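You operate a simulated robot arm through the tools that you are given. There is no shell and no other tool. Be economical: measure what you need, move in short steps, check, and stop when the job is done.

The job below is to be done with a simulated robot arm. You get a single attempt, and the scene is never put back.

Task
Slot the white divider into the orange guides and part the two packs.
Fine: pegs pack on the narrow side, rings pack on the wide side of the blue tote.

Only the result counts: the job must be done as asked and must still hold three seconds after the hand-in. Knocking over, shifting, dropping, spilling or breaking anything else fails it.

Robot
A 6-joint arm with a two-finger parallel gripper, fixed in place. Base frame: the origin is at the foot of the arm, x ahead of it, y to its left, z up. Lengths are in m, angles in degrees, forces in N, time in s.
Its first joint turns from -166.0 to 166.0 degrees. Payload 3.91 kg.
Tool frame: the origin (TCP) lies between the finger pads and is the grasp point; the fingertips stand 0.03 m ahead of it; z points along the fingers, y is the line along which they close. Largest opening 0.11 m; finger width 0.02, thickness 0.01; the body of the gripper, 0.048 by 0.112 m, starts 0.055 m behind the TCP.
Orientation is that of the tool frame in the base frame, as a unit quaternion [x, y, z, w]. With the fingers straight down and closing along the base's y, the tool's x points along the base's -x, its y along +y and its z along -z.

Tools
- The arm moves only by the tool servo_tool. Its argument "targets" is a list of rows, each an object (a shift or turn left out is 0, a gripper value left out holds the last) with "linear": the shift along the tool's x, y, z in units of 20 mm (1.0 is 20 mm), a list of three; "dr": the turn, a rotation vector about the tool's x, y, z in units of 8 degrees (1.0 is 8 degrees), a list of three; "claw": the gripper command, from -1 (shut) to 1 (fully open), values between in proportion. In form: [{"linear": [dx, dy, dz], "dr": [rx, ry, rz], "claw": claw}, ...]. A call has 1 to 8 rows; each row shifts and turns the commanded pose from where the row before left it, along the tool's axes as they then stand. A call with a number of a shift or a turn outside -1 to 1 is refused whole. Each row takes 0.2 s and may step no farther than 0.05 m and 8.6 degrees from the row before; otherwise, or with a gripper value out of range, the whole call is refused. Where a pose cannot be reached the arm comes as near as it can. A force on the tool above 40 N (or 10 N above the force at the start of the call, whichever is more), or a blocked arm, ends the call early, and 0.2 s more pass. The fingers move at their own pace (about 0.045 m/s each) and stop on an object; they squeeze with about 41 N. The grip force told is the motor's: it shows also when the fingers shut on nothing. Time passes only in rows, and 0.2 s behind the last, so rows that do not move let the fingers close. The reply holds the time, the measured pose of the TCP, the force on the tool along the base axes, the opening and the grip force, in the units named above and with some noise.
- Cameras (640 x 400 px; columns grow to the right, rows downward): "scene" is fixed at [0.0445, -0.6506, 1.3588]; the picture's right is [0.82, -0.57, 0.00], its down [-0.26, -0.38, -0.89] and it looks along [0.51, 0.73, -0.46] (base axes); focal length 327 px, centre (320, 200). "wrist" rides on the gripper at [0.071, 0.022, -0.107] in the tool frame; the picture's right is [-0.29, 0.96, 0.00], its down [-0.76, -0.23, -0.61] and it looks along [-0.58, -0.18, 0.79] (tool axes); focal length 243 px, centre (320, 200). There is no depth. A picture from a camera that has moved, and an enlarged one, comes with that camera's place and axes in the base frame and with its lens. The place of the scene camera against the robot may be out by one fixed shift of up to 0.025 m in any direction.
- capture(camera): a new picture of that camera. The clock stands still meanwhile.
- slide_trunk(by): slides the trunk up (or, below 0, down) by that many m; the arm rides with it, the base frame stays. It gives what a move gives, with no picture.
- inspect(camera, box): a new picture of the part [left, top, right, bottom] of that camera's present view, enlarged. The clock stands still meanwhile.
- finish_job(): hands the job in; it is judged then, once.

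Go step by step. Nothing tells you positions but the pictures and the camera data: compare them with the known pose of the tool, close in by small moves and look again before you grip or let go. The budget is 120 turns and 64 pictures, counting those below and the enlarged ones. Unless the task says otherwise, let go and move clear before handing in, and close with one line.

The tools are called after ">>>" as a command line: name --argument value ..., lists and objects as JSON in quotes. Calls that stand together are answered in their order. servo_tool: Moves the arm, as the interface text tells. Its arguments: {"type":"object","properties":{"targets":{"type":"array","items":{"type":"object","properties":{"linear":{"type":"array","items":{"type":"number"}},"dr":{"type":"array","items":{"type":"number"}},"claw":{"type":"number"}}}}},"required":["targets"]} The other tools are called the same way: slide_trunk (by) slides the trunk up or down; capture (camera) takes a picture; inspect (camera, box) takes an enlarged picture of a part of a camera's view; finish_job () hands the job in.

At the start:

```text
time: 0.0
tool_pos: [0.3954, 0.048, 1.1992]
tcp_rot: [0.001, 1.0, 0.0, 0.0]
wrist_force: [-0.2, -0.8, -0.5]
gripper_width: 0.1101
grip_force: 0.1
trunk travel left (down, up): [-0.525, 0.065]
```

scene: 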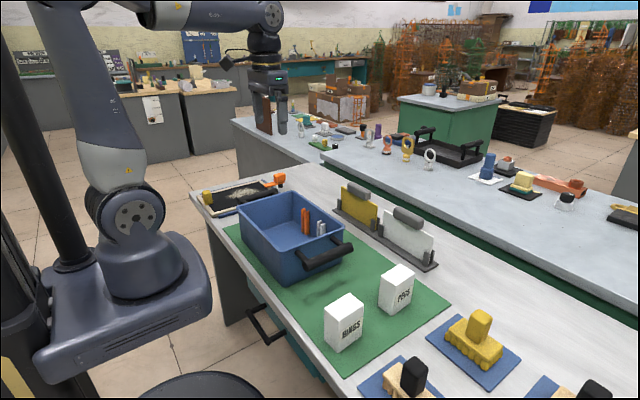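
wrist: 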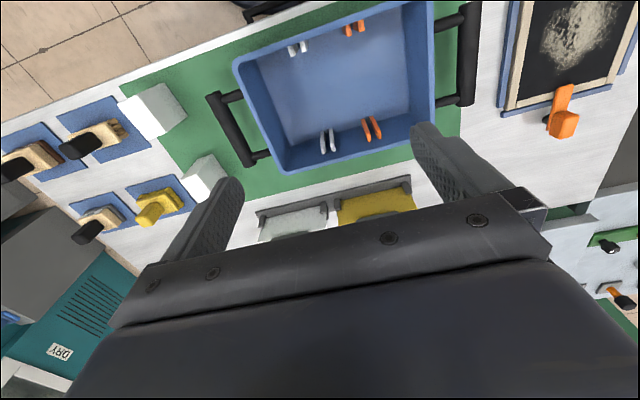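

I see the blue tote with orange and white guide pairs, a rack with yellow and white dividers, and the two packs on the green mat. I'll enlarge the views to measure them.

>>> inspect --camera "scene" --box '[220, 160, 460, 310]'

>>> inspect --camera "wrist" --box '[110, 0, 490, 240]'

>>> inspect --camera "scene" --box '[310, 240, 470, 360]'

```text
2.67 times, centred on (340, 235) of scene
camera zoom: at [0.0445, -0.6506, 1.3588], right [0.82, -0.57, 0.0], down [-0.26, -0.38, -0.89], along [0.51, 0.73, -0.46], focal length 871 px, centre (267, 107)
```

zoom: 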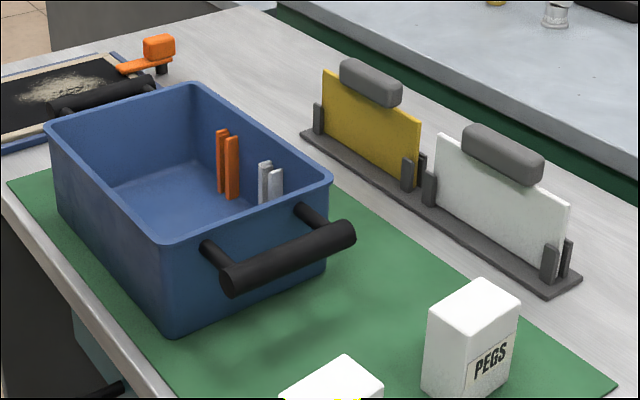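

```text
1.67 times, centred on (300, 120) of wrist
camera zoom: at [0.3243, 0.0712, 1.3077], right [0.29, 0.96, 0.0], down [0.76, -0.23, 0.61], along [0.58, -0.18, -0.79], focal length 404 px, centre (353, 333)
```

zoom: 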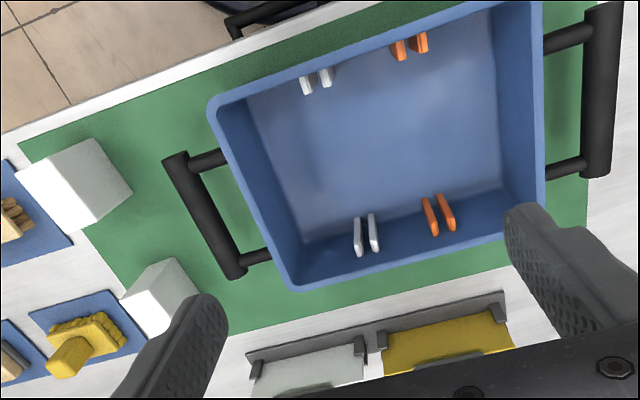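

```text
3.33 times, centred on (390, 300) of scene
camera zoom: at [0.0445, -0.6506, 1.3588], right [0.82, -0.57, 0.0], down [-0.26, -0.38, -0.89], along [0.51, 0.73, -0.46], focal length 1089 px, centre (87, -133)
```

zoom: 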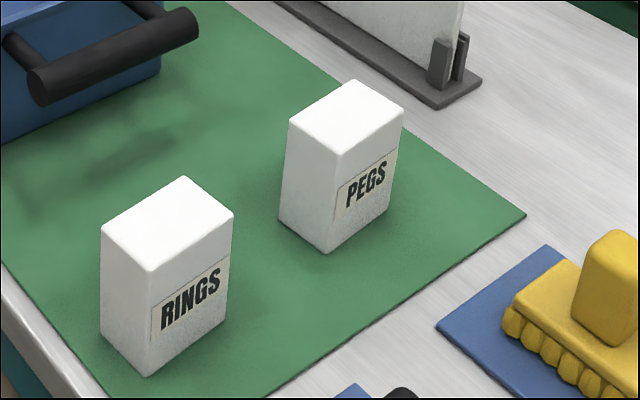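

The two views triangulate to a tabletop near z≈0.77, higher than the stated 0.52. I'll lower the trunk a little and look again to confirm this.

>>> slide_trunk --by -0.12

>>> capture --camera "wrist"

>>> capture --camera "scene"

```text
time: 1.5
tool_pos: [0.3933, 0.0499, 1.0801]
tcp_rot: [0.001, 1.0, 0.0, 0.0]
wrist_force: [0.3, 0.2, 0.1]
gripper_width: 0.1101
grip_force: 0.0
trunk travel left (down, up): [-0.405, 0.185]
```

```text
58 pictures are left
camera wrist: at [0.3243, 0.0712, 1.1878], right [0.29, 0.96, 0.0], down [0.76, -0.23, 0.61], along [0.58, -0.18, -0.79], focal length 243 px, centre (320, 200)
```

wrist: 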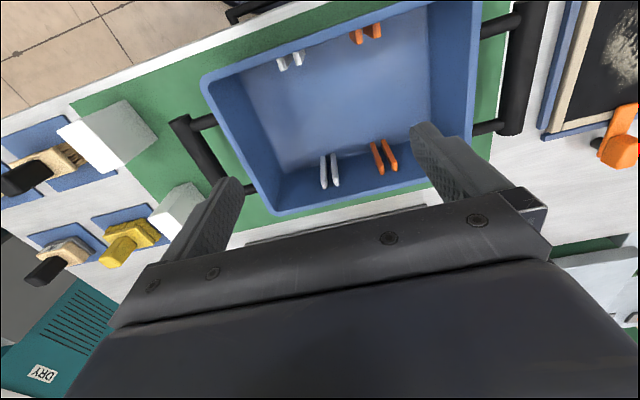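

```text
57 pictures are left
```

scene: 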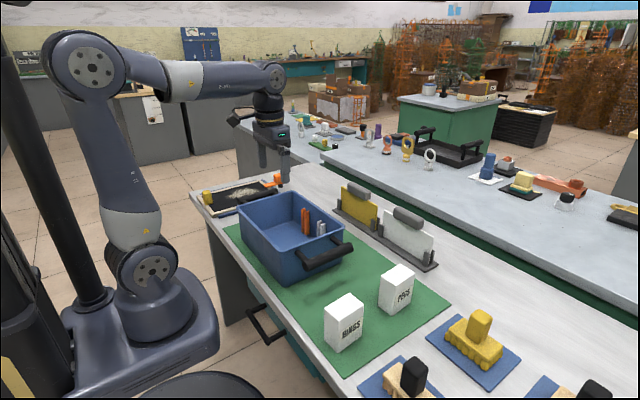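

The heights are consistent: table about 0.77–0.8, tote rim about 0.86. Plan: pegs pack to the narrow (+y) side, rings pack to the wide (−y) side, then the divider. First I'll move over the pegs pack.

>>> servo_tool --targets '[{"linear": [-0.43, -1, 0]}, {"linear": [-0.43, -1, 0]}, {"linear": [-0.43, -1, 0]}, {"linear": [-0.43, -1, 0]}, {"linear": [-0.43, -1, 0]}, {"linear": [-0.43, -1, 0]}, {"linear": [-0.43, -1, 0]}, {"linear": [-0.43, -1, 0]}]'

>>> servo_tool --targets '[{"linear": [-0.43, -1, 0]}, {"linear": [-0.43, -1, 0]}, {"linear": [-0.43, -1, 0]}, {"linear": [-0.43, -1, 0]}, {"linear": [-0.43, -1, 0]}, {"linear": [-0.43, -1, 0]}, {"linear": [-0.43, -1, 0]}, {"linear": [-0.43, -1, 0]}]'

>>> capture --camera "wrist"

>>> capture --camera "scene"

```text
time: 3.3
tool_pos: [0.4639, -0.1098, 1.0782]
tcp_rot: [0.0, 1.0, 0.0, 0.0]
wrist_force: [0.0, 1.2, 0.7]
gripper_width: 0.1099
grip_force: 0.1
trunk travel left (down, up): [-0.405, 0.185]
```

```text
time: 5.1
tool_pos: [0.5321, -0.271, 1.0787]
tcp_rot: [0.001, 1.0, -0.001, 0.0]
wrist_force: [0.0, -0.3, -0.7]
gripper_width: 0.11
grip_force: 0.0
trunk travel left (down, up): [-0.405, 0.185]
```

```text
56 pictures are left
camera wrist: at [0.4611, -0.2489, 1.1868], right [0.29, 0.96, 0.0], down [0.76, -0.23, 0.61], along [0.58, -0.18, -0.79], focal length 243 px, centre (320, 200)
```

wrist: 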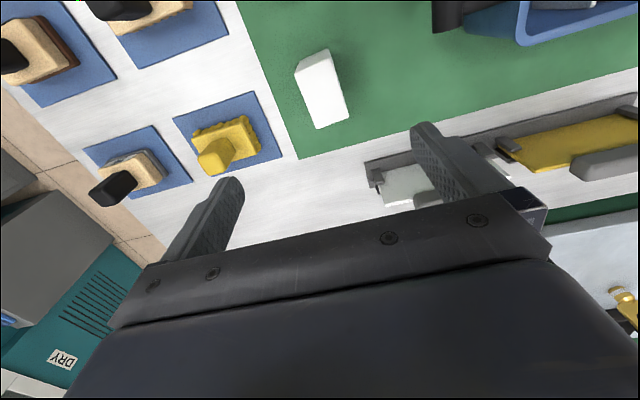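

```text
55 pictures are left
```

scene: 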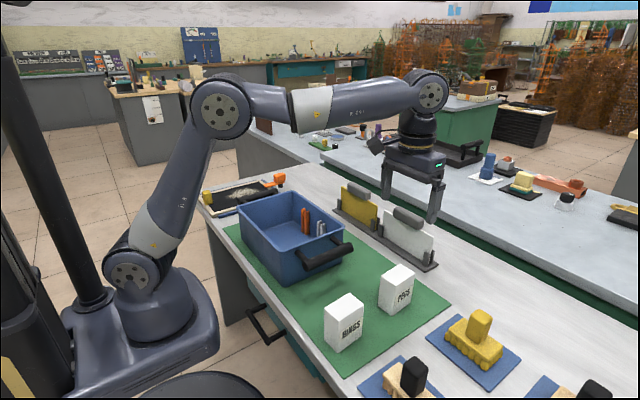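

The pegs pack sits almost directly under the tool, at about (0.535, −0.272). I'll enlarge the view to refine that.

>>> inspect --camera "wrist" --box '[260, 30, 388, 150]'

>>> inspect --camera "wrist" --box '[360, 90, 640, 220]'

```text
3.33 times, centred on (324, 90) of wrist
camera zoom: at [0.4611, -0.2489, 1.1868], right [0.29, 0.96, 0.0], down [0.76, -0.23, 0.61], along [0.58, -0.18, -0.79], focal length 809 px, centre (307, 567)
```

zoom: 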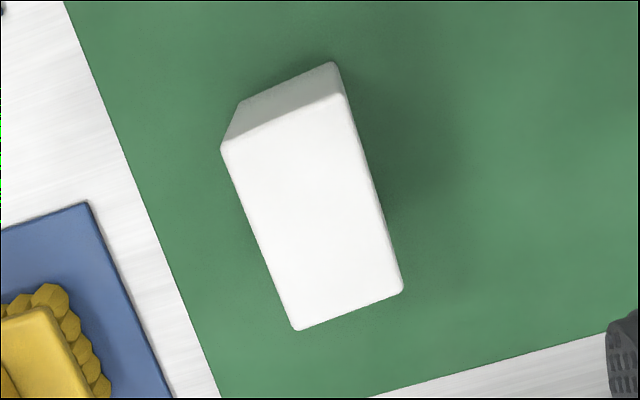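

```text
2.29 times, centred on (500, 155) of wrist
camera zoom: at [0.4611, -0.2489, 1.1868], right [0.29, 0.96, 0.0], down [0.76, -0.23, 0.61], along [0.58, -0.18, -0.79], focal length 555 px, centre (-91, 303)
```

zoom: 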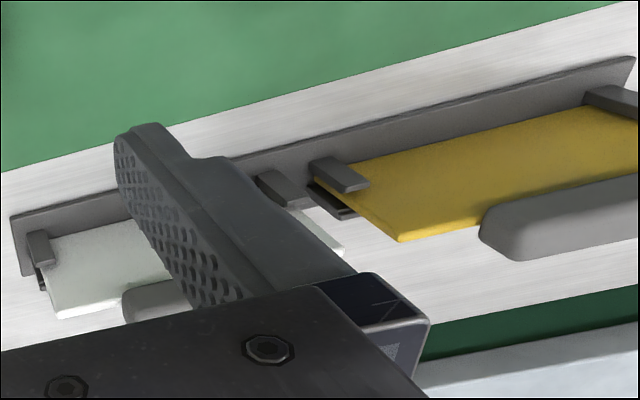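

The pack top is about 0.075 × 0.046 m, centred at (0.544, −0.270). I'll descend partway and check again.

>>> servo_tool --targets '[{"linear": [-0.6, 0, 1]}, {"linear": [0, 0, 1]}, {"linear": [0, 0, 1]}, {"linear": [0, 0, 1]}, {"linear": [0, 0, 1]}, {"linear": [0, 0, 1]}, {"linear": [0, 0, 0.5]}]'

>>> capture --camera "wrist"

>>> inspect --camera "scene" --box '[310, 180, 470, 330]'

```text
time: 6.7
tool_pos: [0.5436, -0.2722, 0.95]
tcp_rot: [0.0, 1.0, 0.0, 0.001]
wrist_force: [0.3, -0.8, -1.0]
gripper_width: 0.1099
grip_force: 0.1
trunk travel left (down, up): [-0.405, 0.185]
```

```text
52 pictures are left
camera wrist: at [0.4728, -0.2497, 1.0584], right [0.29, 0.96, 0.0], down [0.76, -0.23, 0.61], along [0.58, -0.18, -0.79], focal length 243 px, centre (320, 200)
```

wrist: 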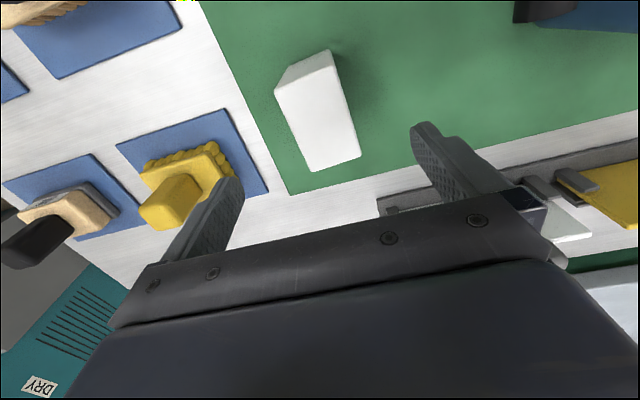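

```text
2.67 times, centred on (390, 255) of scene
camera zoom: at [0.0445, -0.6506, 1.3588], right [0.82, -0.57, 0.0], down [-0.26, -0.38, -0.89], along [0.51, 0.73, -0.46], focal length 871 px, centre (133, 53)
```

zoom: 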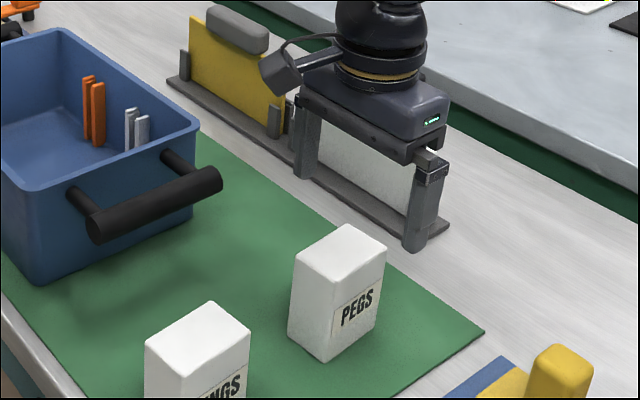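

The pack top is at z≈0.86–0.87 and the pack is yawed about 4°. I'll align to that and descend so the fingers straddle its top.

>>> servo_tool --targets '[{"linear": [0.1, 0.15, 1], "dr": [0, 0, -0.5]}, {"linear": [0, 0, 1]}, {"linear": [0, 0, 1]}, {"linear": [0, 0, 0.5]}]'

>>> capture --camera "wrist"

>>> inspect --camera "scene" --box '[310, 180, 470, 330]'

```text
time: 7.7
tool_pos: [0.5413, -0.2689, 0.8789]
tcp_rot: [-0.035, 0.999, 0.0, 0.001]
wrist_force: [0.3, -0.5, 0.1]
gripper_width: 0.11
grip_force: 0.0
trunk travel left (down, up): [-0.405, 0.185]
```

```text
50 pictures are left
camera wrist: at [0.4699, -0.2517, 0.9868], right [0.22, 0.97, 0.0], down [0.77, -0.18, 0.61], along [0.59, -0.14, -0.79], focal length 243 px, centre (320, 200)
```

wrist: 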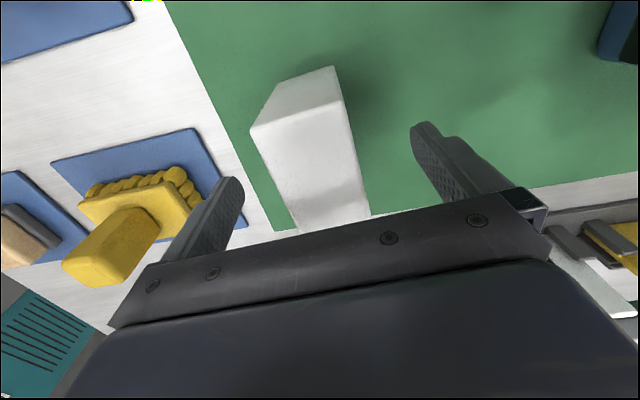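

```text
2.67 times, centred on (390, 255) of scene
camera zoom: at [0.0445, -0.6506, 1.3588], right [0.82, -0.57, 0.0], down [-0.26, -0.38, -0.89], along [0.51, 0.73, -0.46], focal length 871 px, centre (133, 53)
```

zoom: 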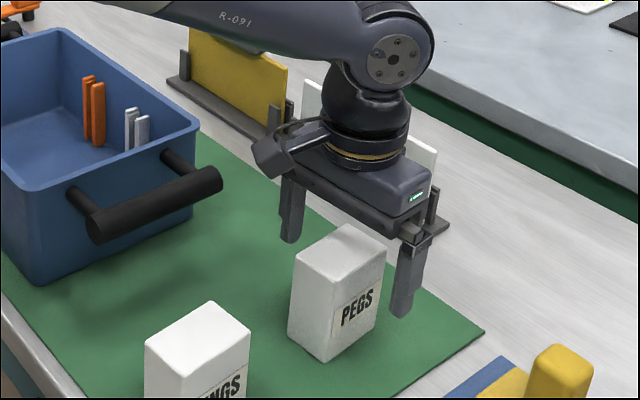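

The fingers straddle the pack with good centring. I'll descend 45 mm and close.

>>> servo_tool --targets '[{"linear": [0, 0, 1]}, {"linear": [0, 0, 1]}, {"linear": [0, 0, 0.2]}, {"claw": -1}, {"claw": -1}, {"claw": -1}, {"claw": -1}, {"claw": -1}]'

>>> inspect --camera "scene" --box '[310, 180, 470, 330]'

```text
time: 9.5
tool_pos: [0.5426, -0.2686, 0.8349]
tcp_rot: [-0.035, 0.999, 0.0, 0.0]
wrist_force: [0.2, 1.5, -0.1]
gripper_width: 0.0458
grip_force: 40.9
trunk travel left (down, up): [-0.405, 0.185]
```

```text
2.67 times, centred on (390, 255) of scene
camera zoom: at [0.0445, -0.6506, 1.3588], right [0.82, -0.57, 0.0], down [-0.26, -0.38, -0.89], along [0.51, 0.73, -0.46], focal length 871 px, centre (133, 53)
```

zoom: 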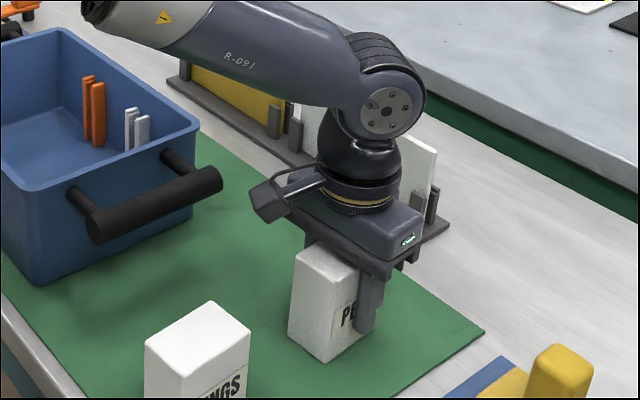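

The pack is gripped at 0.0458 m. I'll lift it and carry it toward the tote.

>>> servo_tool --targets '[{"linear": [0, 0, -1]}, {"linear": [0, 0, -1]}, {"linear": [0, 0, -1]}, {"linear": [0, 0, -1]}, {"linear": [0, 0, -1]}, {"linear": [0, 0, -1]}, {"linear": [0, 0, -1]}, {"linear": [0, 0, -1]}]'

>>> servo_tool --targets '[{"dr": [0, 0, 0.5]}, {"linear": [0.2, 1, 0]}, {"linear": [0.2, 1, 0]}, {"linear": [0.2, 1, 0]}, {"linear": [0.2, 1, 0]}, {"linear": [0.2, 1, 0]}, {"linear": [0.2, 1, 0]}, {"linear": [0.2, 1, 0]}]'

>>> capture --camera "wrist"

>>> capture --camera "scene"

```text
time: 11.3
tool_pos: [0.5427, -0.2687, 0.9964]
tcp_rot: [-0.034, 0.999, 0.0, -0.001]
wrist_force: [0.4, -0.7, -1.5]
gripper_width: 0.0459
grip_force: 40.8
trunk travel left (down, up): [-0.405, 0.185]
```

```text
time: 13.1
tool_pos: [0.5149, -0.1298, 0.996]
tcp_rot: [0.001, 1.0, 0.0, 0.0]
wrist_force: [-0.1, -0.4, -1.8]
gripper_width: 0.0458
grip_force: 40.9
trunk travel left (down, up): [-0.405, 0.185]
```

```text
47 pictures are left
camera wrist: at [0.4443, -0.1077, 1.1034], right [0.29, 0.96, 0.0], down [0.76, -0.23, 0.61], along [0.58, -0.18, -0.79], focal length 243 px, centre (320, 200)
```

wrist: 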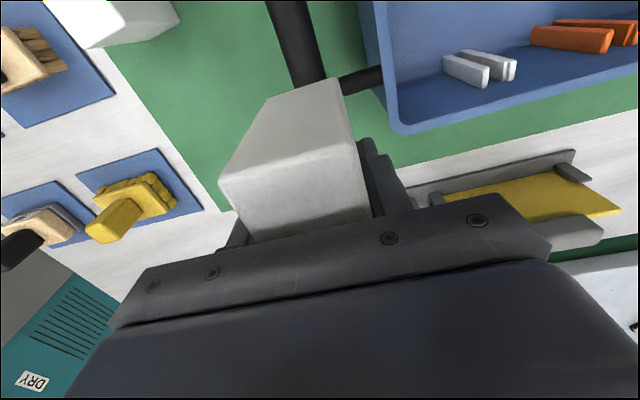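

```text
46 pictures are left
```

scene: 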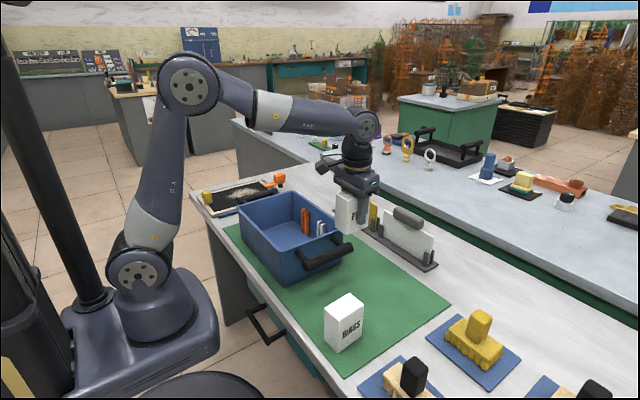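

The tote rim is at about 0.88–0.90, so I'll raise a bit more, move over the tote and take measurements from there.

>>> servo_tool --targets '[{"linear": [0.5, 0, -1]}, {"linear": [0.5, 1, -1]}, {"linear": [0.5, 1, 0]}, {"linear": [0.5, 1, 0]}, {"linear": [0.5, 1, 0]}, {"linear": [0.5, 1, 0]}, {"linear": [0, 1, 0]}, {"linear": [0, 1, 0]}]'

>>> capture --camera "wrist"

>>> inspect --camera "scene" --box '[220, 150, 400, 290]'

```text
time: 14.9
tool_pos: [0.4536, 0.0102, 1.0356]
tcp_rot: [0.001, 1.0, 0.0, -0.001]
wrist_force: [0.5, 0.2, -2.6]
gripper_width: 0.0459
grip_force: 40.6
trunk travel left (down, up): [-0.405, 0.185]
```

```text
45 pictures are left
camera wrist: at [0.3831, 0.0332, 1.1425], right [0.29, 0.96, 0.0], down [0.76, -0.23, 0.61], along [0.58, -0.18, -0.79], focal length 243 px, centre (320, 200)
```

wrist: 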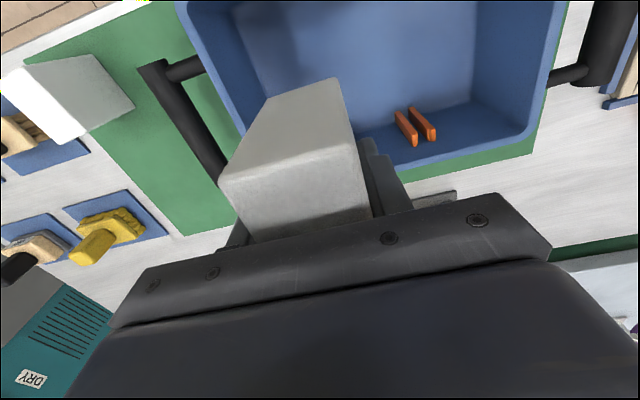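

```text
2.86 times, centred on (310, 220) of scene
camera zoom: at [0.0445, -0.6506, 1.3588], right [0.82, -0.57, 0.0], down [-0.26, -0.38, -0.89], along [0.51, 0.73, -0.46], focal length 933 px, centre (349, 143)
```

zoom: 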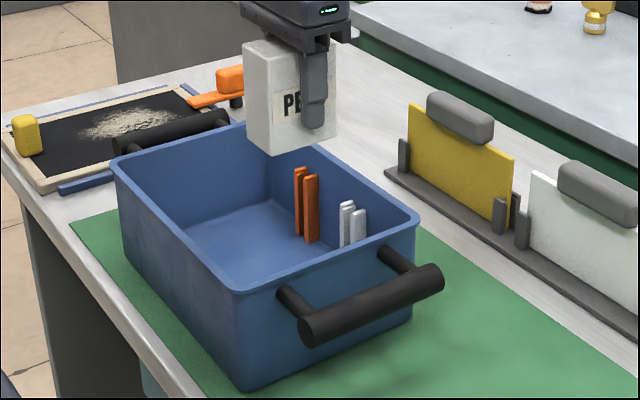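

I'll zoom in on the orange guides from here.

>>> inspect --camera "wrist" --box '[340, 0, 600, 170]'

```text
2.35 times, centred on (470, 85) of wrist
camera zoom: at [0.3831, 0.0332, 1.1425], right [0.29, 0.96, 0.0], down [0.76, -0.23, 0.61], along [0.58, -0.18, -0.79], focal length 571 px, centre (-33, 471)
```

zoom: 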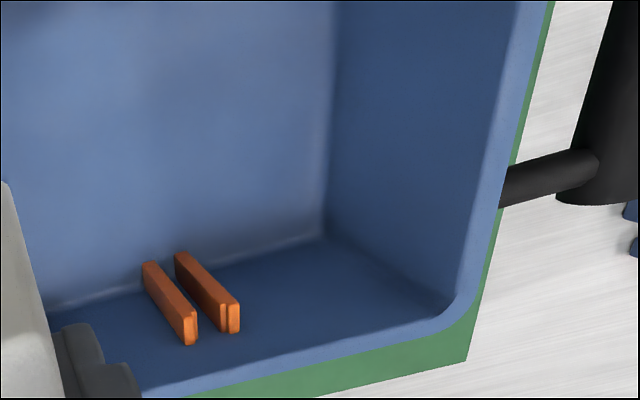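

The orange gap is at y≈0.118 and the tote's inner end is near y≈0.205, so the narrow side is about 0.085 wide. I'll set the pegs pack down mid-tote, regrip it along x, then shift it to the narrow side so the fingers don't crowd the wall.

>>> servo_tool --targets '[{"linear": [0.15, 1, 0]}, {"linear": [0.15, 1, 0]}, {"linear": [0.1, 1, 0]}, {"linear": [0, 0, 1]}, {"linear": [0, 0, 1]}, {"linear": [0, 0, 1]}, {"linear": [0, 0, 1]}]'

>>> capture --camera "wrist"

>>> inspect --camera "scene" --box '[220, 150, 400, 290]'

```text
time: 16.5
tool_pos: [0.4459, 0.07, 0.9542]
tcp_rot: [0.001, 1.0, 0.0, 0.0]
wrist_force: [0.2, 0.5, -2.2]
gripper_width: 0.0457
grip_force: 41.4
trunk travel left (down, up): [-0.405, 0.185]
```

```text
42 pictures are left
camera wrist: at [0.3763, 0.0929, 1.0622], right [0.29, 0.96, 0.0], down [0.76, -0.23, 0.61], along [0.58, -0.18, -0.79], focal length 243 px, centre (320, 200)
```

wrist: 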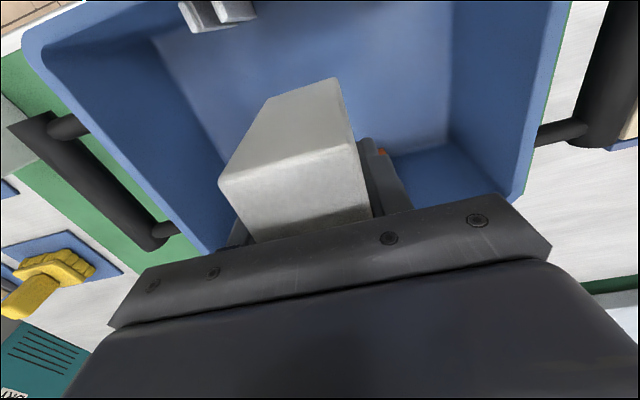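

```text
2.86 times, centred on (310, 220) of scene
camera zoom: at [0.0445, -0.6506, 1.3588], right [0.82, -0.57, 0.0], down [-0.26, -0.38, -0.89], along [0.51, 0.73, -0.46], focal length 933 px, centre (349, 143)
```

zoom: 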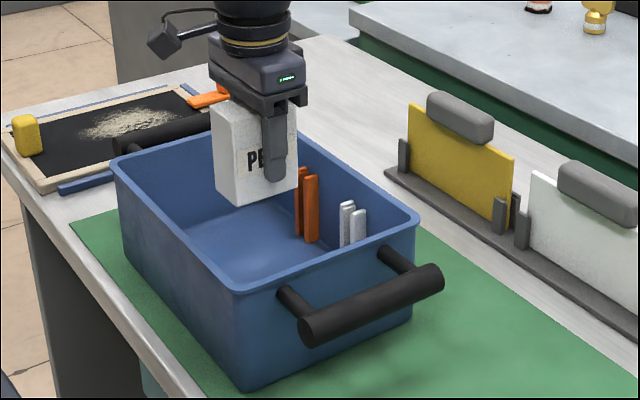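

The pack is inside and clear of the walls. I'll lower it toward the floor.

>>> servo_tool --targets '[{"linear": [0, 0, 1]}, {"linear": [0, 0, 1]}, {"linear": [0, 0, 1]}, {"linear": [0, 0, 1]}, {"linear": [0, 0, 0.5]}, {}]'

>>> inspect --camera "scene" --box '[220, 150, 400, 290]'

```text
time: 17.9
tool_pos: [0.4458, 0.0724, 0.866]
tcp_rot: [0.001, 1.0, 0.0, 0.0]
wrist_force: [-0.4, 0.5, -2.6]
gripper_width: 0.0459
grip_force: 40.8
trunk travel left (down, up): [-0.405, 0.185]
```

```text
2.86 times, centred on (310, 220) of scene
camera zoom: at [0.0445, -0.6506, 1.3588], right [0.82, -0.57, 0.0], down [-0.26, -0.38, -0.89], along [0.51, 0.73, -0.46], focal length 933 px, centre (349, 143)
```

zoom: 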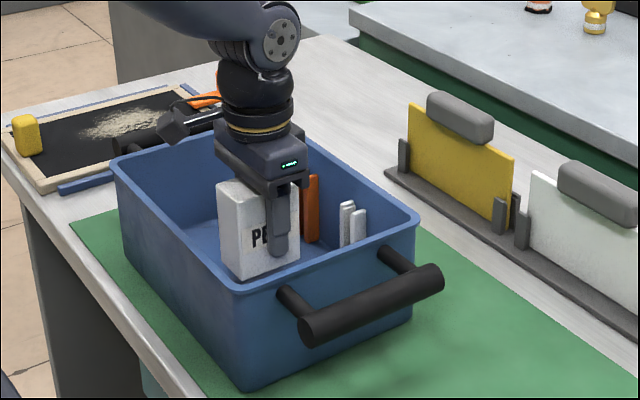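

Not touching yet, so I'll creep down.

>>> servo_tool --targets '[{"linear": [0, 0, 0.2]}, {"linear": [0, 0, 0.2]}, {"linear": [0, 0, 0.1]}, {}]'

>>> servo_tool --targets '[{"linear": [0, 0, 0.1]}, {"linear": [0, 0, 0.1]}, {}]'

```text
time: 18.9
tool_pos: [0.4457, 0.0724, 0.8553]
tcp_rot: [0.002, 1.0, -0.001, 0.0]
wrist_force: [-0.3, 0.2, -1.5]
gripper_width: 0.0457
grip_force: 41.0
trunk travel left (down, up): [-0.405, 0.185]
```

```text
time: 19.7
tool_pos: [0.4467, 0.0714, 0.8504]
tcp_rot: [0.001, 1.0, 0.0, 0.001]
wrist_force: [0.2, -0.6, -1.7]
gripper_width: 0.0458
grip_force: 40.9
trunk travel left (down, up): [-0.405, 0.185]
```

>>> servo_tool --targets '[{"linear": [0, 0, 0.1]}, {"linear": [0, 0, 0.1]}, {}]'

>>> servo_tool --targets '[{"linear": [0, 0, 0.1]}, {"linear": [0, 0, 0.05]}, {}]'

```text
time: 20.5
tool_pos: [0.4467, 0.0721, 0.8479]
tcp_rot: [0.001, 1.0, -0.001, 0.0]
wrist_force: [-1.0, 0.6, -2.4]
gripper_width: 0.0456
grip_force: 41.1
trunk travel left (down, up): [-0.405, 0.185]
```

```text
time: 21.3
tool_pos: [0.4464, 0.0719, 0.8442]
tcp_rot: [0.001, 1.0, -0.001, -0.001]
wrist_force: [-0.2, -0.4, -2.6]
gripper_width: 0.0457
grip_force: 41.0
trunk travel left (down, up): [-0.405, 0.185]
```

The tool was at 0.835 when the pack stood on the mat, so the tote floor should come at about 0.838–0.841.

>>> servo_tool --targets '[{"linear": [0, 0, 0.08]}, {"linear": [0, 0, 0.07]}, {}]'

>>> servo_tool --targets '[{"linear": [0, 0, 0.06]}, {"linear": [0, 0, 0.06]}, {}]'

```text
time: 22.1
tool_pos: [0.4469, 0.0735, 0.8427]
tcp_rot: [0.001, 1.0, 0.0, 0.0]
wrist_force: [0.7, -0.2, -1.7]
gripper_width: 0.0459
grip_force: 41.1
trunk travel left (down, up): [-0.405, 0.185]
```

```text
time: 22.9
tool_pos: [0.4461, 0.0712, 0.8409]
tcp_rot: [0.001, 1.0, 0.0, 0.001]
wrist_force: [-0.8, -0.6, 27.1]
gripper_width: 0.0462
grip_force: 41.2
trunk travel left (down, up): [-0.405, 0.185]
```

The pack is resting on the floor at TCP z 0.841. I'll release it, lift clear, and turn 90°.

>>> servo_tool --targets '[{"linear": [0, 0, -0.06], "claw": 0.45}, {"claw": 0.45}, {"claw": 0.45}, {"linear": [0, 0, -1]}, {"linear": [0, 0, -1]}, {"linear": [0, 0, -1]}, {"linear": [0, 0, -1]}]'

>>> servo_tool --targets '[{"dr": [0, 0, 1], "claw": 1}, {"dr": [0, 0, 1]}, {"dr": [0, 0, 1]}, {"dr": [0, 0, 1]}, {"dr": [0, 0, 1]}, {"dr": [0, 0, 1]}, {"dr": [0, 0, 1]}, {"dr": [0, 0, 1]}]'

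>>> servo_tool --targets '[{"dr": [0, 0, 1]}, {"dr": [0, 0, 1]}, {"dr": [0, 0, 1]}, {"dr": [0, 0, 0.25]}]'

>>> capture --camera "wrist"

>>> capture --camera "scene"

```text
time: 24.5
tool_pos: [0.4441, 0.0729, 0.9207]
tcp_rot: [0.0, 1.0, -0.001, 0.0]
wrist_force: [-0.7, -0.5, 0.2]
gripper_width: 0.0798
grip_force: 0.0
trunk travel left (down, up): [-0.405, 0.185]
```

```text
time: 26.3
tool_pos: [0.4467, 0.0716, 0.9214]
tcp_rot: [0.531, 0.847, 0.0, -0.001]
wrist_force: [-0.4, 0.9, 0.3]
gripper_width: 0.1101
grip_force: 0.0
trunk travel left (down, up): [-0.405, 0.185]
```

```text
time: 27.3
tool_pos: [0.4462, 0.0721, 0.9213]
tcp_rot: [0.708, 0.706, 0.0, -0.001]
wrist_force: [-0.1, 0.3, -0.1]
gripper_width: 0.1103
grip_force: 0.1
trunk travel left (down, up): [-0.405, 0.185]
```

```text
39 pictures are left
camera wrist: at [0.4691, 0.1434, 1.0282], right [0.96, -0.29, 0.0], down [-0.23, -0.76, 0.61], along [-0.18, -0.58, -0.79], focal length 243 px, centre (320, 200)
```

wrist: 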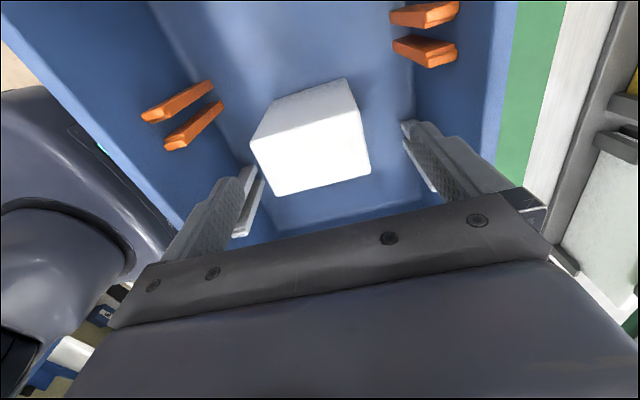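

```text
38 pictures are left
```

scene: 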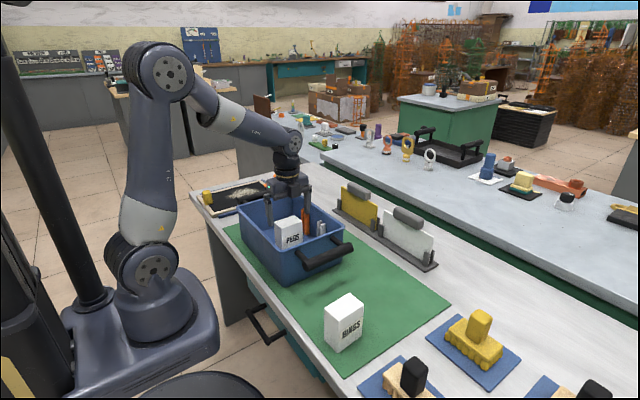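

The pack is centred under the gripper. I'll descend and regrip it along x.

>>> servo_tool --targets '[{"linear": [-0.1, -0.25, 1]}, {"linear": [0, 0, 1]}, {"linear": [0, 0, 1]}, {"linear": [0, 0, 0.8]}, {"claw": -1}, {"claw": -1}, {"claw": -1}, {"claw": -1}]'

>>> inspect --camera "scene" --box '[220, 150, 400, 290]'

```text
time: 29.1
tool_pos: [0.442, 0.0697, 0.8458]
tcp_rot: [0.708, 0.707, 0.0, 0.0]
wrist_force: [0.0, 0.1, 0.4]
gripper_width: 0.0718
grip_force: 40.7
trunk travel left (down, up): [-0.405, 0.185]
```

```text
2.86 times, centred on (310, 220) of scene
camera zoom: at [0.0445, -0.6506, 1.3588], right [0.82, -0.57, 0.0], down [-0.26, -0.38, -0.89], along [0.51, 0.73, -0.46], focal length 933 px, centre (349, 143)
```

zoom: 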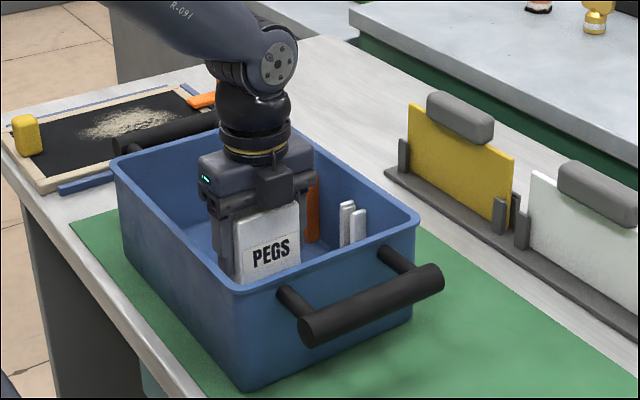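

Gripped along x at 0.072 m. I'll lift 30 mm, slide 0.10 m to +y, and lower to near the floor.

>>> servo_tool --targets '[{"linear": [0, 0, -1]}, {"linear": [0, 0, -0.5]}, {"linear": [1, 0, 0]}, {"linear": [1, 0, 0]}, {"linear": [1, 0, 0]}, {"linear": [1, 0, 0]}, {"linear": [0.8, 0, 0]}, {}]'

>>> capture --camera "wrist"

>>> inspect --camera "scene" --box '[220, 150, 400, 290]'

```text
time: 30.9
tool_pos: [0.4409, 0.1661, 0.8723]
tcp_rot: [0.707, 0.707, 0.0, 0.0]
wrist_force: [0.3, 0.0, -1.0]
gripper_width: 0.0715
grip_force: 41.0
trunk travel left (down, up): [-0.405, 0.185]
```

```text
36 pictures are left
camera wrist: at [0.4641, 0.2378, 0.9804], right [0.96, -0.29, 0.0], down [-0.23, -0.76, 0.61], along [-0.18, -0.58, -0.79], focal length 243 px, centre (320, 200)
```

wrist: 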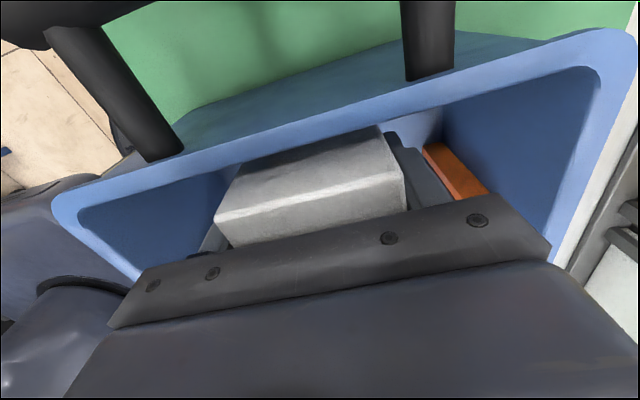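

```text
2.86 times, centred on (310, 220) of scene
camera zoom: at [0.0445, -0.6506, 1.3588], right [0.82, -0.57, 0.0], down [-0.26, -0.38, -0.89], along [0.51, 0.73, -0.46], focal length 933 px, centre (349, 143)
```

zoom: 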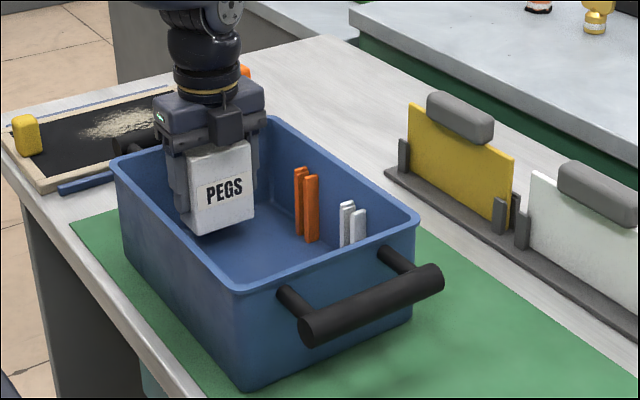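

Clearance to the +y wall is about 1 cm. I'll lower straight down and release gently.

>>> servo_tool --targets '[{"linear": [0, 0, 0.5]}, {"linear": [0, 0, 0.4]}, {"linear": [0, 0, 0.2]}, {"linear": [0, 0, 0.1]}, {}]'

>>> servo_tool --targets '[{"linear": [0, 0, 0.06]}, {"linear": [0, 0, 0.06]}, {}]'

```text
time: 32.1
tool_pos: [0.4405, 0.1661, 0.851]
tcp_rot: [0.708, 0.706, 0.0, 0.0]
wrist_force: [-0.1, -0.2, -1.6]
gripper_width: 0.0716
grip_force: 41.4
trunk travel left (down, up): [-0.405, 0.185]
```

```text
time: 32.9
tool_pos: [0.4411, 0.1666, 0.8481]
tcp_rot: [0.708, 0.707, 0.0, 0.0]
wrist_force: [-0.6, -0.4, -1.8]
gripper_width: 0.0719
grip_force: 40.8
trunk travel left (down, up): [-0.405, 0.185]
```

>>> servo_tool --targets '[{"linear": [0, 0, 0.06]}, {"linear": [0, 0, 0.05]}, {}]'

```text
time: 33.7
tool_pos: [0.4414, 0.1668, 0.8464]
tcp_rot: [0.708, 0.707, 0.0, 0.001]
wrist_force: [-0.3, 0.5, -2.3]
gripper_width: 0.0717
grip_force: 41.0
trunk travel left (down, up): [-0.405, 0.185]
```

>>> servo_tool --targets '[{"linear": [0, 0, 0.05]}, {"linear": [0, 0, 0.04]}, {}]'

```text
time: 34.5
tool_pos: [0.441, 0.1656, 0.8452]
tcp_rot: [0.708, 0.706, 0.001, 0.0]
wrist_force: [-1.1, -0.6, 4.6]
gripper_width: 0.0717
grip_force: 41.2
trunk travel left (down, up): [-0.405, 0.185]
```

It's touching the floor. I'll release and lift clear.

>>> servo_tool --targets '[{"claw": 0.75}, {"claw": 0.75}, {"claw": 0.75}, {"linear": [0, 0, -1]}, {"linear": [0, 0, -1]}, {"linear": [0, 0, -1]}, {"linear": [0, 0, -1]}, {"linear": [0, 0, -1]}]'

>>> servo_tool --targets '[{"linear": [-1, 0, -1]}, {"linear": [-1, 0, -1]}, {"linear": [-1, 0, -1]}, {"linear": [-1, 0, 0]}, {"linear": [-1, 0, 0], "claw": 1}, {"linear": [-1, 0, 0]}, {"linear": [-1, 0, 0]}, {"linear": [-1, 0, 0]}]'

>>> capture --camera "wrist"

>>> capture --camera "scene"

```text
time: 36.3
tool_pos: [0.4416, 0.1665, 0.9436]
tcp_rot: [0.708, 0.706, 0.0, 0.0]
wrist_force: [0.9, 0.9, -0.4]
gripper_width: 0.0963
grip_force: 0.0
trunk travel left (down, up): [-0.405, 0.185]
```

```text
time: 38.1
tool_pos: [0.442, 0.0057, 1.0041]
tcp_rot: [0.707, 0.708, 0.0, -0.001]
wrist_force: [-0.2, -0.7, -0.3]
gripper_width: 0.1102
grip_force: 0.1
trunk travel left (down, up): [-0.405, 0.185]
```

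```text
34 pictures are left
camera wrist: at [0.4651, 0.0777, 1.1127], right [0.96, -0.29, 0.0], down [-0.23, -0.76, 0.61], along [-0.18, -0.58, -0.79], focal length 243 px, centre (320, 200)
```

wrist: 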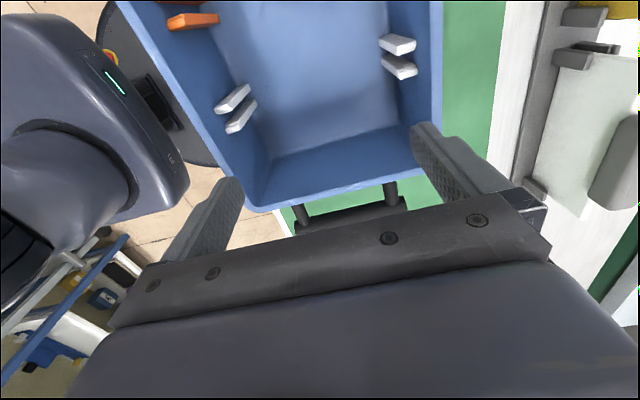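

```text
33 pictures are left
```

scene: 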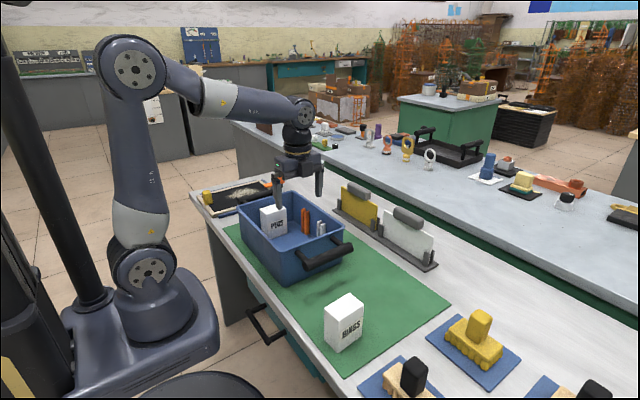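

The pegs pack stands in the narrow side. Next I'll move above the rings pack, keeping the grip along x.

>>> servo_tool --targets '[{"linear": [-1, -0.25, 0]}, {"linear": [-1, -0.25, 0]}, {"linear": [-1, -0.25, 0]}, {"linear": [-1, -0.25, 0]}, {"linear": [-1, -0.25, 0]}, {"linear": [-1, -0.25, 0]}, {"linear": [-1, -0.25, 0]}]'

>>> servo_tool --targets '[{"linear": [-1, -0.25, 0]}, {"linear": [-1, -0.25, 0]}, {"linear": [-1, -0.25, 0]}, {"linear": [-1, -0.25, 0]}, {"linear": [-1, -0.25, 0]}, {"linear": [-1, -0.25, 0]}, {"linear": [-1, -0.2, 0]}]'

>>> capture --camera "wrist"

>>> capture --camera "scene"

```text
time: 39.7
tool_pos: [0.4067, -0.1345, 1.0048]
tcp_rot: [0.708, 0.707, -0.001, 0.0]
wrist_force: [0.2, 1.0, -1.0]
gripper_width: 0.1102
grip_force: 0.1
trunk travel left (down, up): [-0.405, 0.185]
```

```text
time: 41.3
tool_pos: [0.3711, -0.2731, 1.0036]
tcp_rot: [0.708, 0.706, 0.0, 0.0]
wrist_force: [-1.0, 0.1, 0.3]
gripper_width: 0.11
grip_force: 0.0
trunk travel left (down, up): [-0.405, 0.185]
```

```text
32 pictures are left
camera wrist: at [0.394, -0.2021, 1.111], right [0.96, -0.29, 0.0], down [-0.23, -0.76, 0.61], along [-0.18, -0.58, -0.79], focal length 243 px, centre (320, 200)
```

wrist: 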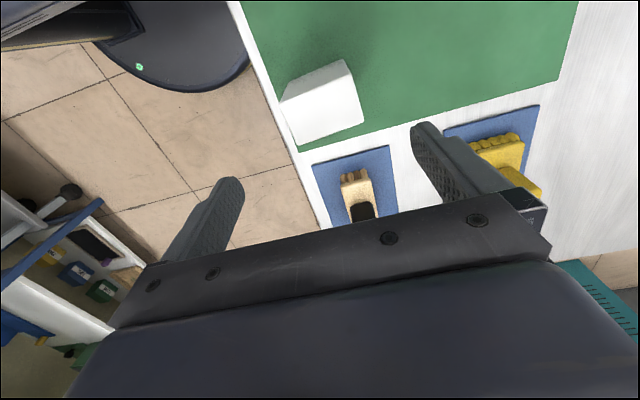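

```text
31 pictures are left
```

scene: 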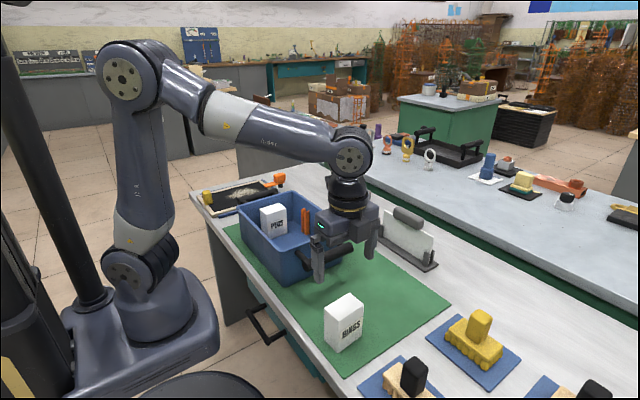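

The rings pack is at (0.375, −0.278) with a yaw of about 4°. I'll align to it and descend to just above its top.

>>> servo_tool --targets '[{"linear": [-0.25, 0.2, 1], "dr": [0, 0, -0.5]}, {"linear": [0, 0, 1]}, {"linear": [0, 0, 1]}, {"linear": [0, 0, 1]}, {"linear": [0, 0, 0.8]}, {}]'

>>> capture --camera "wrist"

>>> inspect --camera "scene" --box '[270, 230, 430, 380]'

```text
time: 42.7
tool_pos: [0.3748, -0.2793, 0.9085]
tcp_rot: [0.682, 0.731, 0.0, 0.001]
wrist_force: [-0.1, 0.1, 0.2]
gripper_width: 0.1101
grip_force: 0.1
trunk travel left (down, up): [-0.405, 0.185]
```

```text
30 pictures are left
camera wrist: at [0.3929, -0.2058, 1.0163], right [0.97, -0.22, 0.0], down [-0.18, -0.77, 0.61], along [-0.14, -0.59, -0.79], focal length 243 px, centre (320, 200)
```

wrist: 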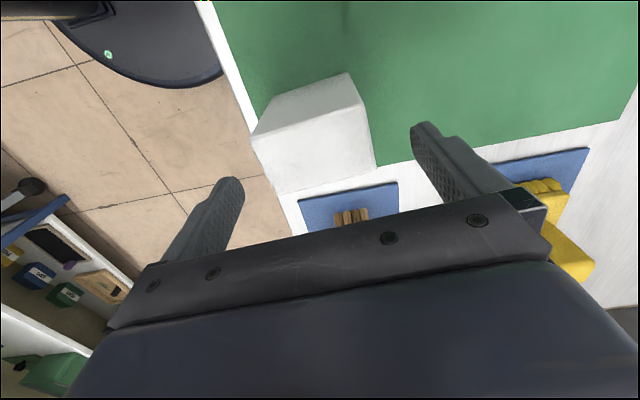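

```text
2.67 times, centred on (350, 305) of scene
camera zoom: at [0.0445, -0.6506, 1.3588], right [0.82, -0.57, 0.0], down [-0.26, -0.38, -0.89], along [0.51, 0.73, -0.46], focal length 871 px, centre (240, -80)
```

zoom: 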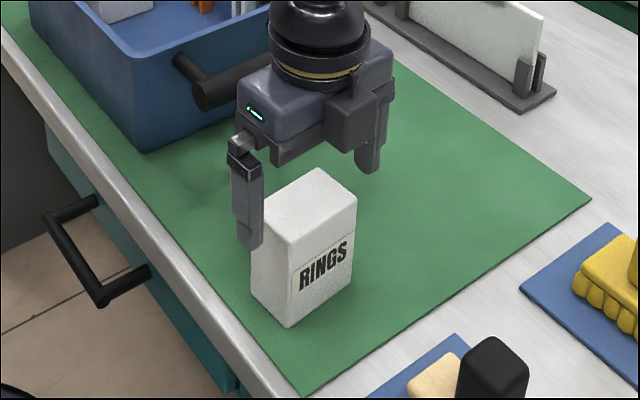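

Alignment is good. I'll descend and grip.

>>> servo_tool --targets '[{"linear": [0.1, 0, 1]}, {"linear": [0, 0, 1]}, {"linear": [0, 0, 1]}, {"linear": [0, 0, 0.65]}, {"claw": -1}, {"claw": -1}, {"claw": -1}, {"claw": -1}]'

>>> servo_tool --targets '[{"claw": -1}, {"linear": [0, 0, -1]}, {"linear": [0, 0, -1]}, {"linear": [0, 0, -1]}, {"linear": [0, 0, -1]}, {"linear": [0, 0, -1]}, {"linear": [0, 0, -1]}, {"linear": [0, 0, -1]}]'

>>> inspect --camera "scene" --box '[230, 150, 430, 350]'

```text
time: 44.5
tool_pos: [0.375, -0.2768, 0.8347]
tcp_rot: [0.683, 0.731, 0.001, -0.001]
wrist_force: [-1.8, -0.5, 0.2]
gripper_width: 0.0719
grip_force: 41.3
trunk travel left (down, up): [-0.405, 0.185]
```

```text
time: 46.3
tool_pos: [0.3736, -0.2788, 0.9759]
tcp_rot: [0.683, 0.731, 0.0, 0.0]
wrist_force: [0.1, 1.1, -1.8]
gripper_width: 0.0718
grip_force: 41.4
trunk travel left (down, up): [-0.405, 0.185]
```

```text
2.00 times, centred on (330, 250) of scene
camera zoom: at [0.0445, -0.6506, 1.3588], right [0.82, -0.57, 0.0], down [-0.26, -0.38, -0.89], along [0.51, 0.73, -0.46], focal length 653 px, centre (300, 100)
```

zoom: 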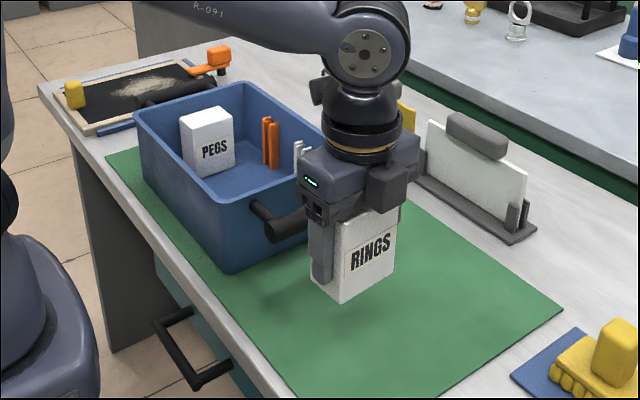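

Rings are gripped and lifted. I'll carry the pack over the wide side of the tote.

>>> servo_tool --targets '[{"linear": [0, 0, -1], "dr": [0, 0, 0.5]}, {"linear": [0, 0, -0.5]}, {"linear": [1, 0.5, 0]}, {"linear": [1, 0.5, 0]}, {"linear": [1, 0.5, 0]}, {"linear": [1, 0.5, 0]}, {"linear": [1, 0.5, 0]}, {"linear": [1, 0.5, 0]}]'

>>> servo_tool --targets '[{"linear": [1, 0.4, 0]}, {"linear": [1, 0, 0]}, {"linear": [1, 0, 0]}, {"linear": [1, 0, 0]}, {"linear": [1, 0, 0]}, {"linear": [1, 0, 0]}, {"linear": [1, 0, 0]}, {"linear": [0.7, 0, 0]}]'

>>> capture --camera "wrist"

>>> inspect --camera "scene" --box '[220, 150, 400, 290]'

```text
time: 48.1
tool_pos: [0.4363, -0.1554, 1.0038]
tcp_rot: [0.708, 0.706, -0.001, 0.0]
wrist_force: [-0.3, 0.0, -2.9]
gripper_width: 0.0715
grip_force: 41.6
trunk travel left (down, up): [-0.405, 0.185]
```

```text
time: 49.9
tool_pos: [0.4431, -0.0034, 1.0044]
tcp_rot: [0.708, 0.706, 0.0, 0.0]
wrist_force: [0.3, 1.1, -2.7]
gripper_width: 0.0715
grip_force: 41.1
trunk travel left (down, up): [-0.405, 0.185]
```

```text
27 pictures are left
camera wrist: at [0.4662, 0.0681, 1.1124], right [0.96, -0.29, 0.0], down [-0.23, -0.76, 0.61], along [-0.18, -0.58, -0.79], focal length 243 px, centre (320, 200)
```

wrist: 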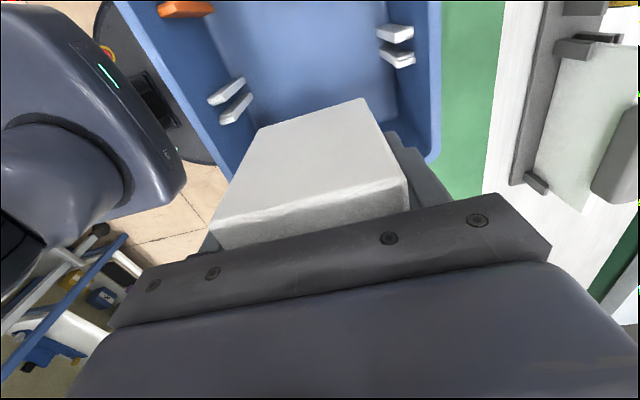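

```text
2.86 times, centred on (310, 220) of scene
camera zoom: at [0.0445, -0.6506, 1.3588], right [0.82, -0.57, 0.0], down [-0.26, -0.38, -0.89], along [0.51, 0.73, -0.46], focal length 933 px, centre (349, 143)
```

zoom: 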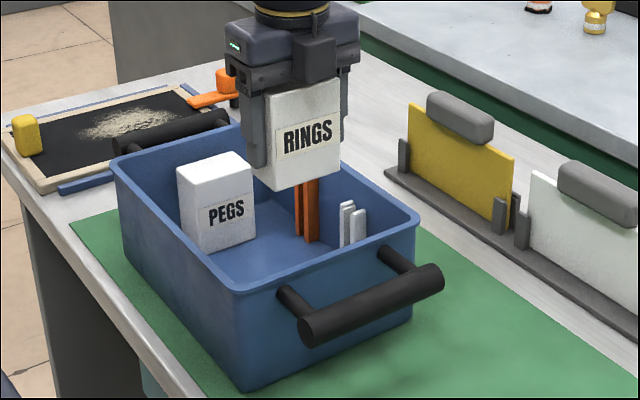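

I'll shift slightly to +y and lower into the wide side.

>>> servo_tool --targets '[{"linear": [0.75, 0, 0]}, {"linear": [0, 0, 1]}, {"linear": [0, 0, 1]}, {"linear": [0, 0, 1]}, {"linear": [0, 0, 1]}, {"linear": [0, 0, 1]}, {}]'

>>> servo_tool --targets '[{"linear": [0, 0, 1]}, {"linear": [0, 0, 1]}, {"linear": [0, 0, 0.6]}, {}, {"linear": [0, 0, 0.15]}, {}]'

```text
time: 51.5
tool_pos: [0.4441, 0.0122, 0.9055]
tcp_rot: [0.707, 0.707, -0.001, 0.0]
wrist_force: [1.0, -0.3, -1.5]
gripper_width: 0.0716
grip_force: 41.2
trunk travel left (down, up): [-0.405, 0.185]
```

```text
time: 52.9
tool_pos: [0.4447, 0.0118, 0.8505]
tcp_rot: [0.708, 0.706, 0.0, 0.0]
wrist_force: [-0.2, -0.4, -2.3]
gripper_width: 0.0717
grip_force: 40.4
trunk travel left (down, up): [-0.405, 0.185]
```

>>> servo_tool --targets '[{"linear": [0, 0, 0.15]}, {"linear": [0, 0, 0.1]}, {"linear": [0, 0, 0.08]}, {}]'

>>> servo_tool --targets '[{"linear": [0, 0, 0.06]}, {"linear": [0, 0, 0.05]}, {}]'

```text
time: 53.9
tool_pos: [0.4441, 0.0125, 0.8433]
tcp_rot: [0.708, 0.706, 0.0, 0.0]
wrist_force: [-0.5, -0.5, -2.1]
gripper_width: 0.0718
grip_force: 41.3
trunk travel left (down, up): [-0.405, 0.185]
```

```text
time: 54.7
tool_pos: [0.4444, 0.0113, 0.8413]
tcp_rot: [0.708, 0.707, 0.0, -0.001]
wrist_force: [-1.2, -0.9, -1.9]
gripper_width: 0.0717
grip_force: 40.1
trunk travel left (down, up): [-0.405, 0.185]
```

>>> servo_tool --targets '[{"linear": [0, 0, 0.05]}, {"linear": [0, 0, 0.03]}, {}]'

```text
time: 55.5
tool_pos: [0.4435, 0.0112, 0.8398]
tcp_rot: [0.707, 0.707, 0.001, 0.001]
wrist_force: [-0.3, -2.7, 5.6]
gripper_width: 0.0717
grip_force: 40.8
trunk travel left (down, up): [-0.405, 0.185]
```

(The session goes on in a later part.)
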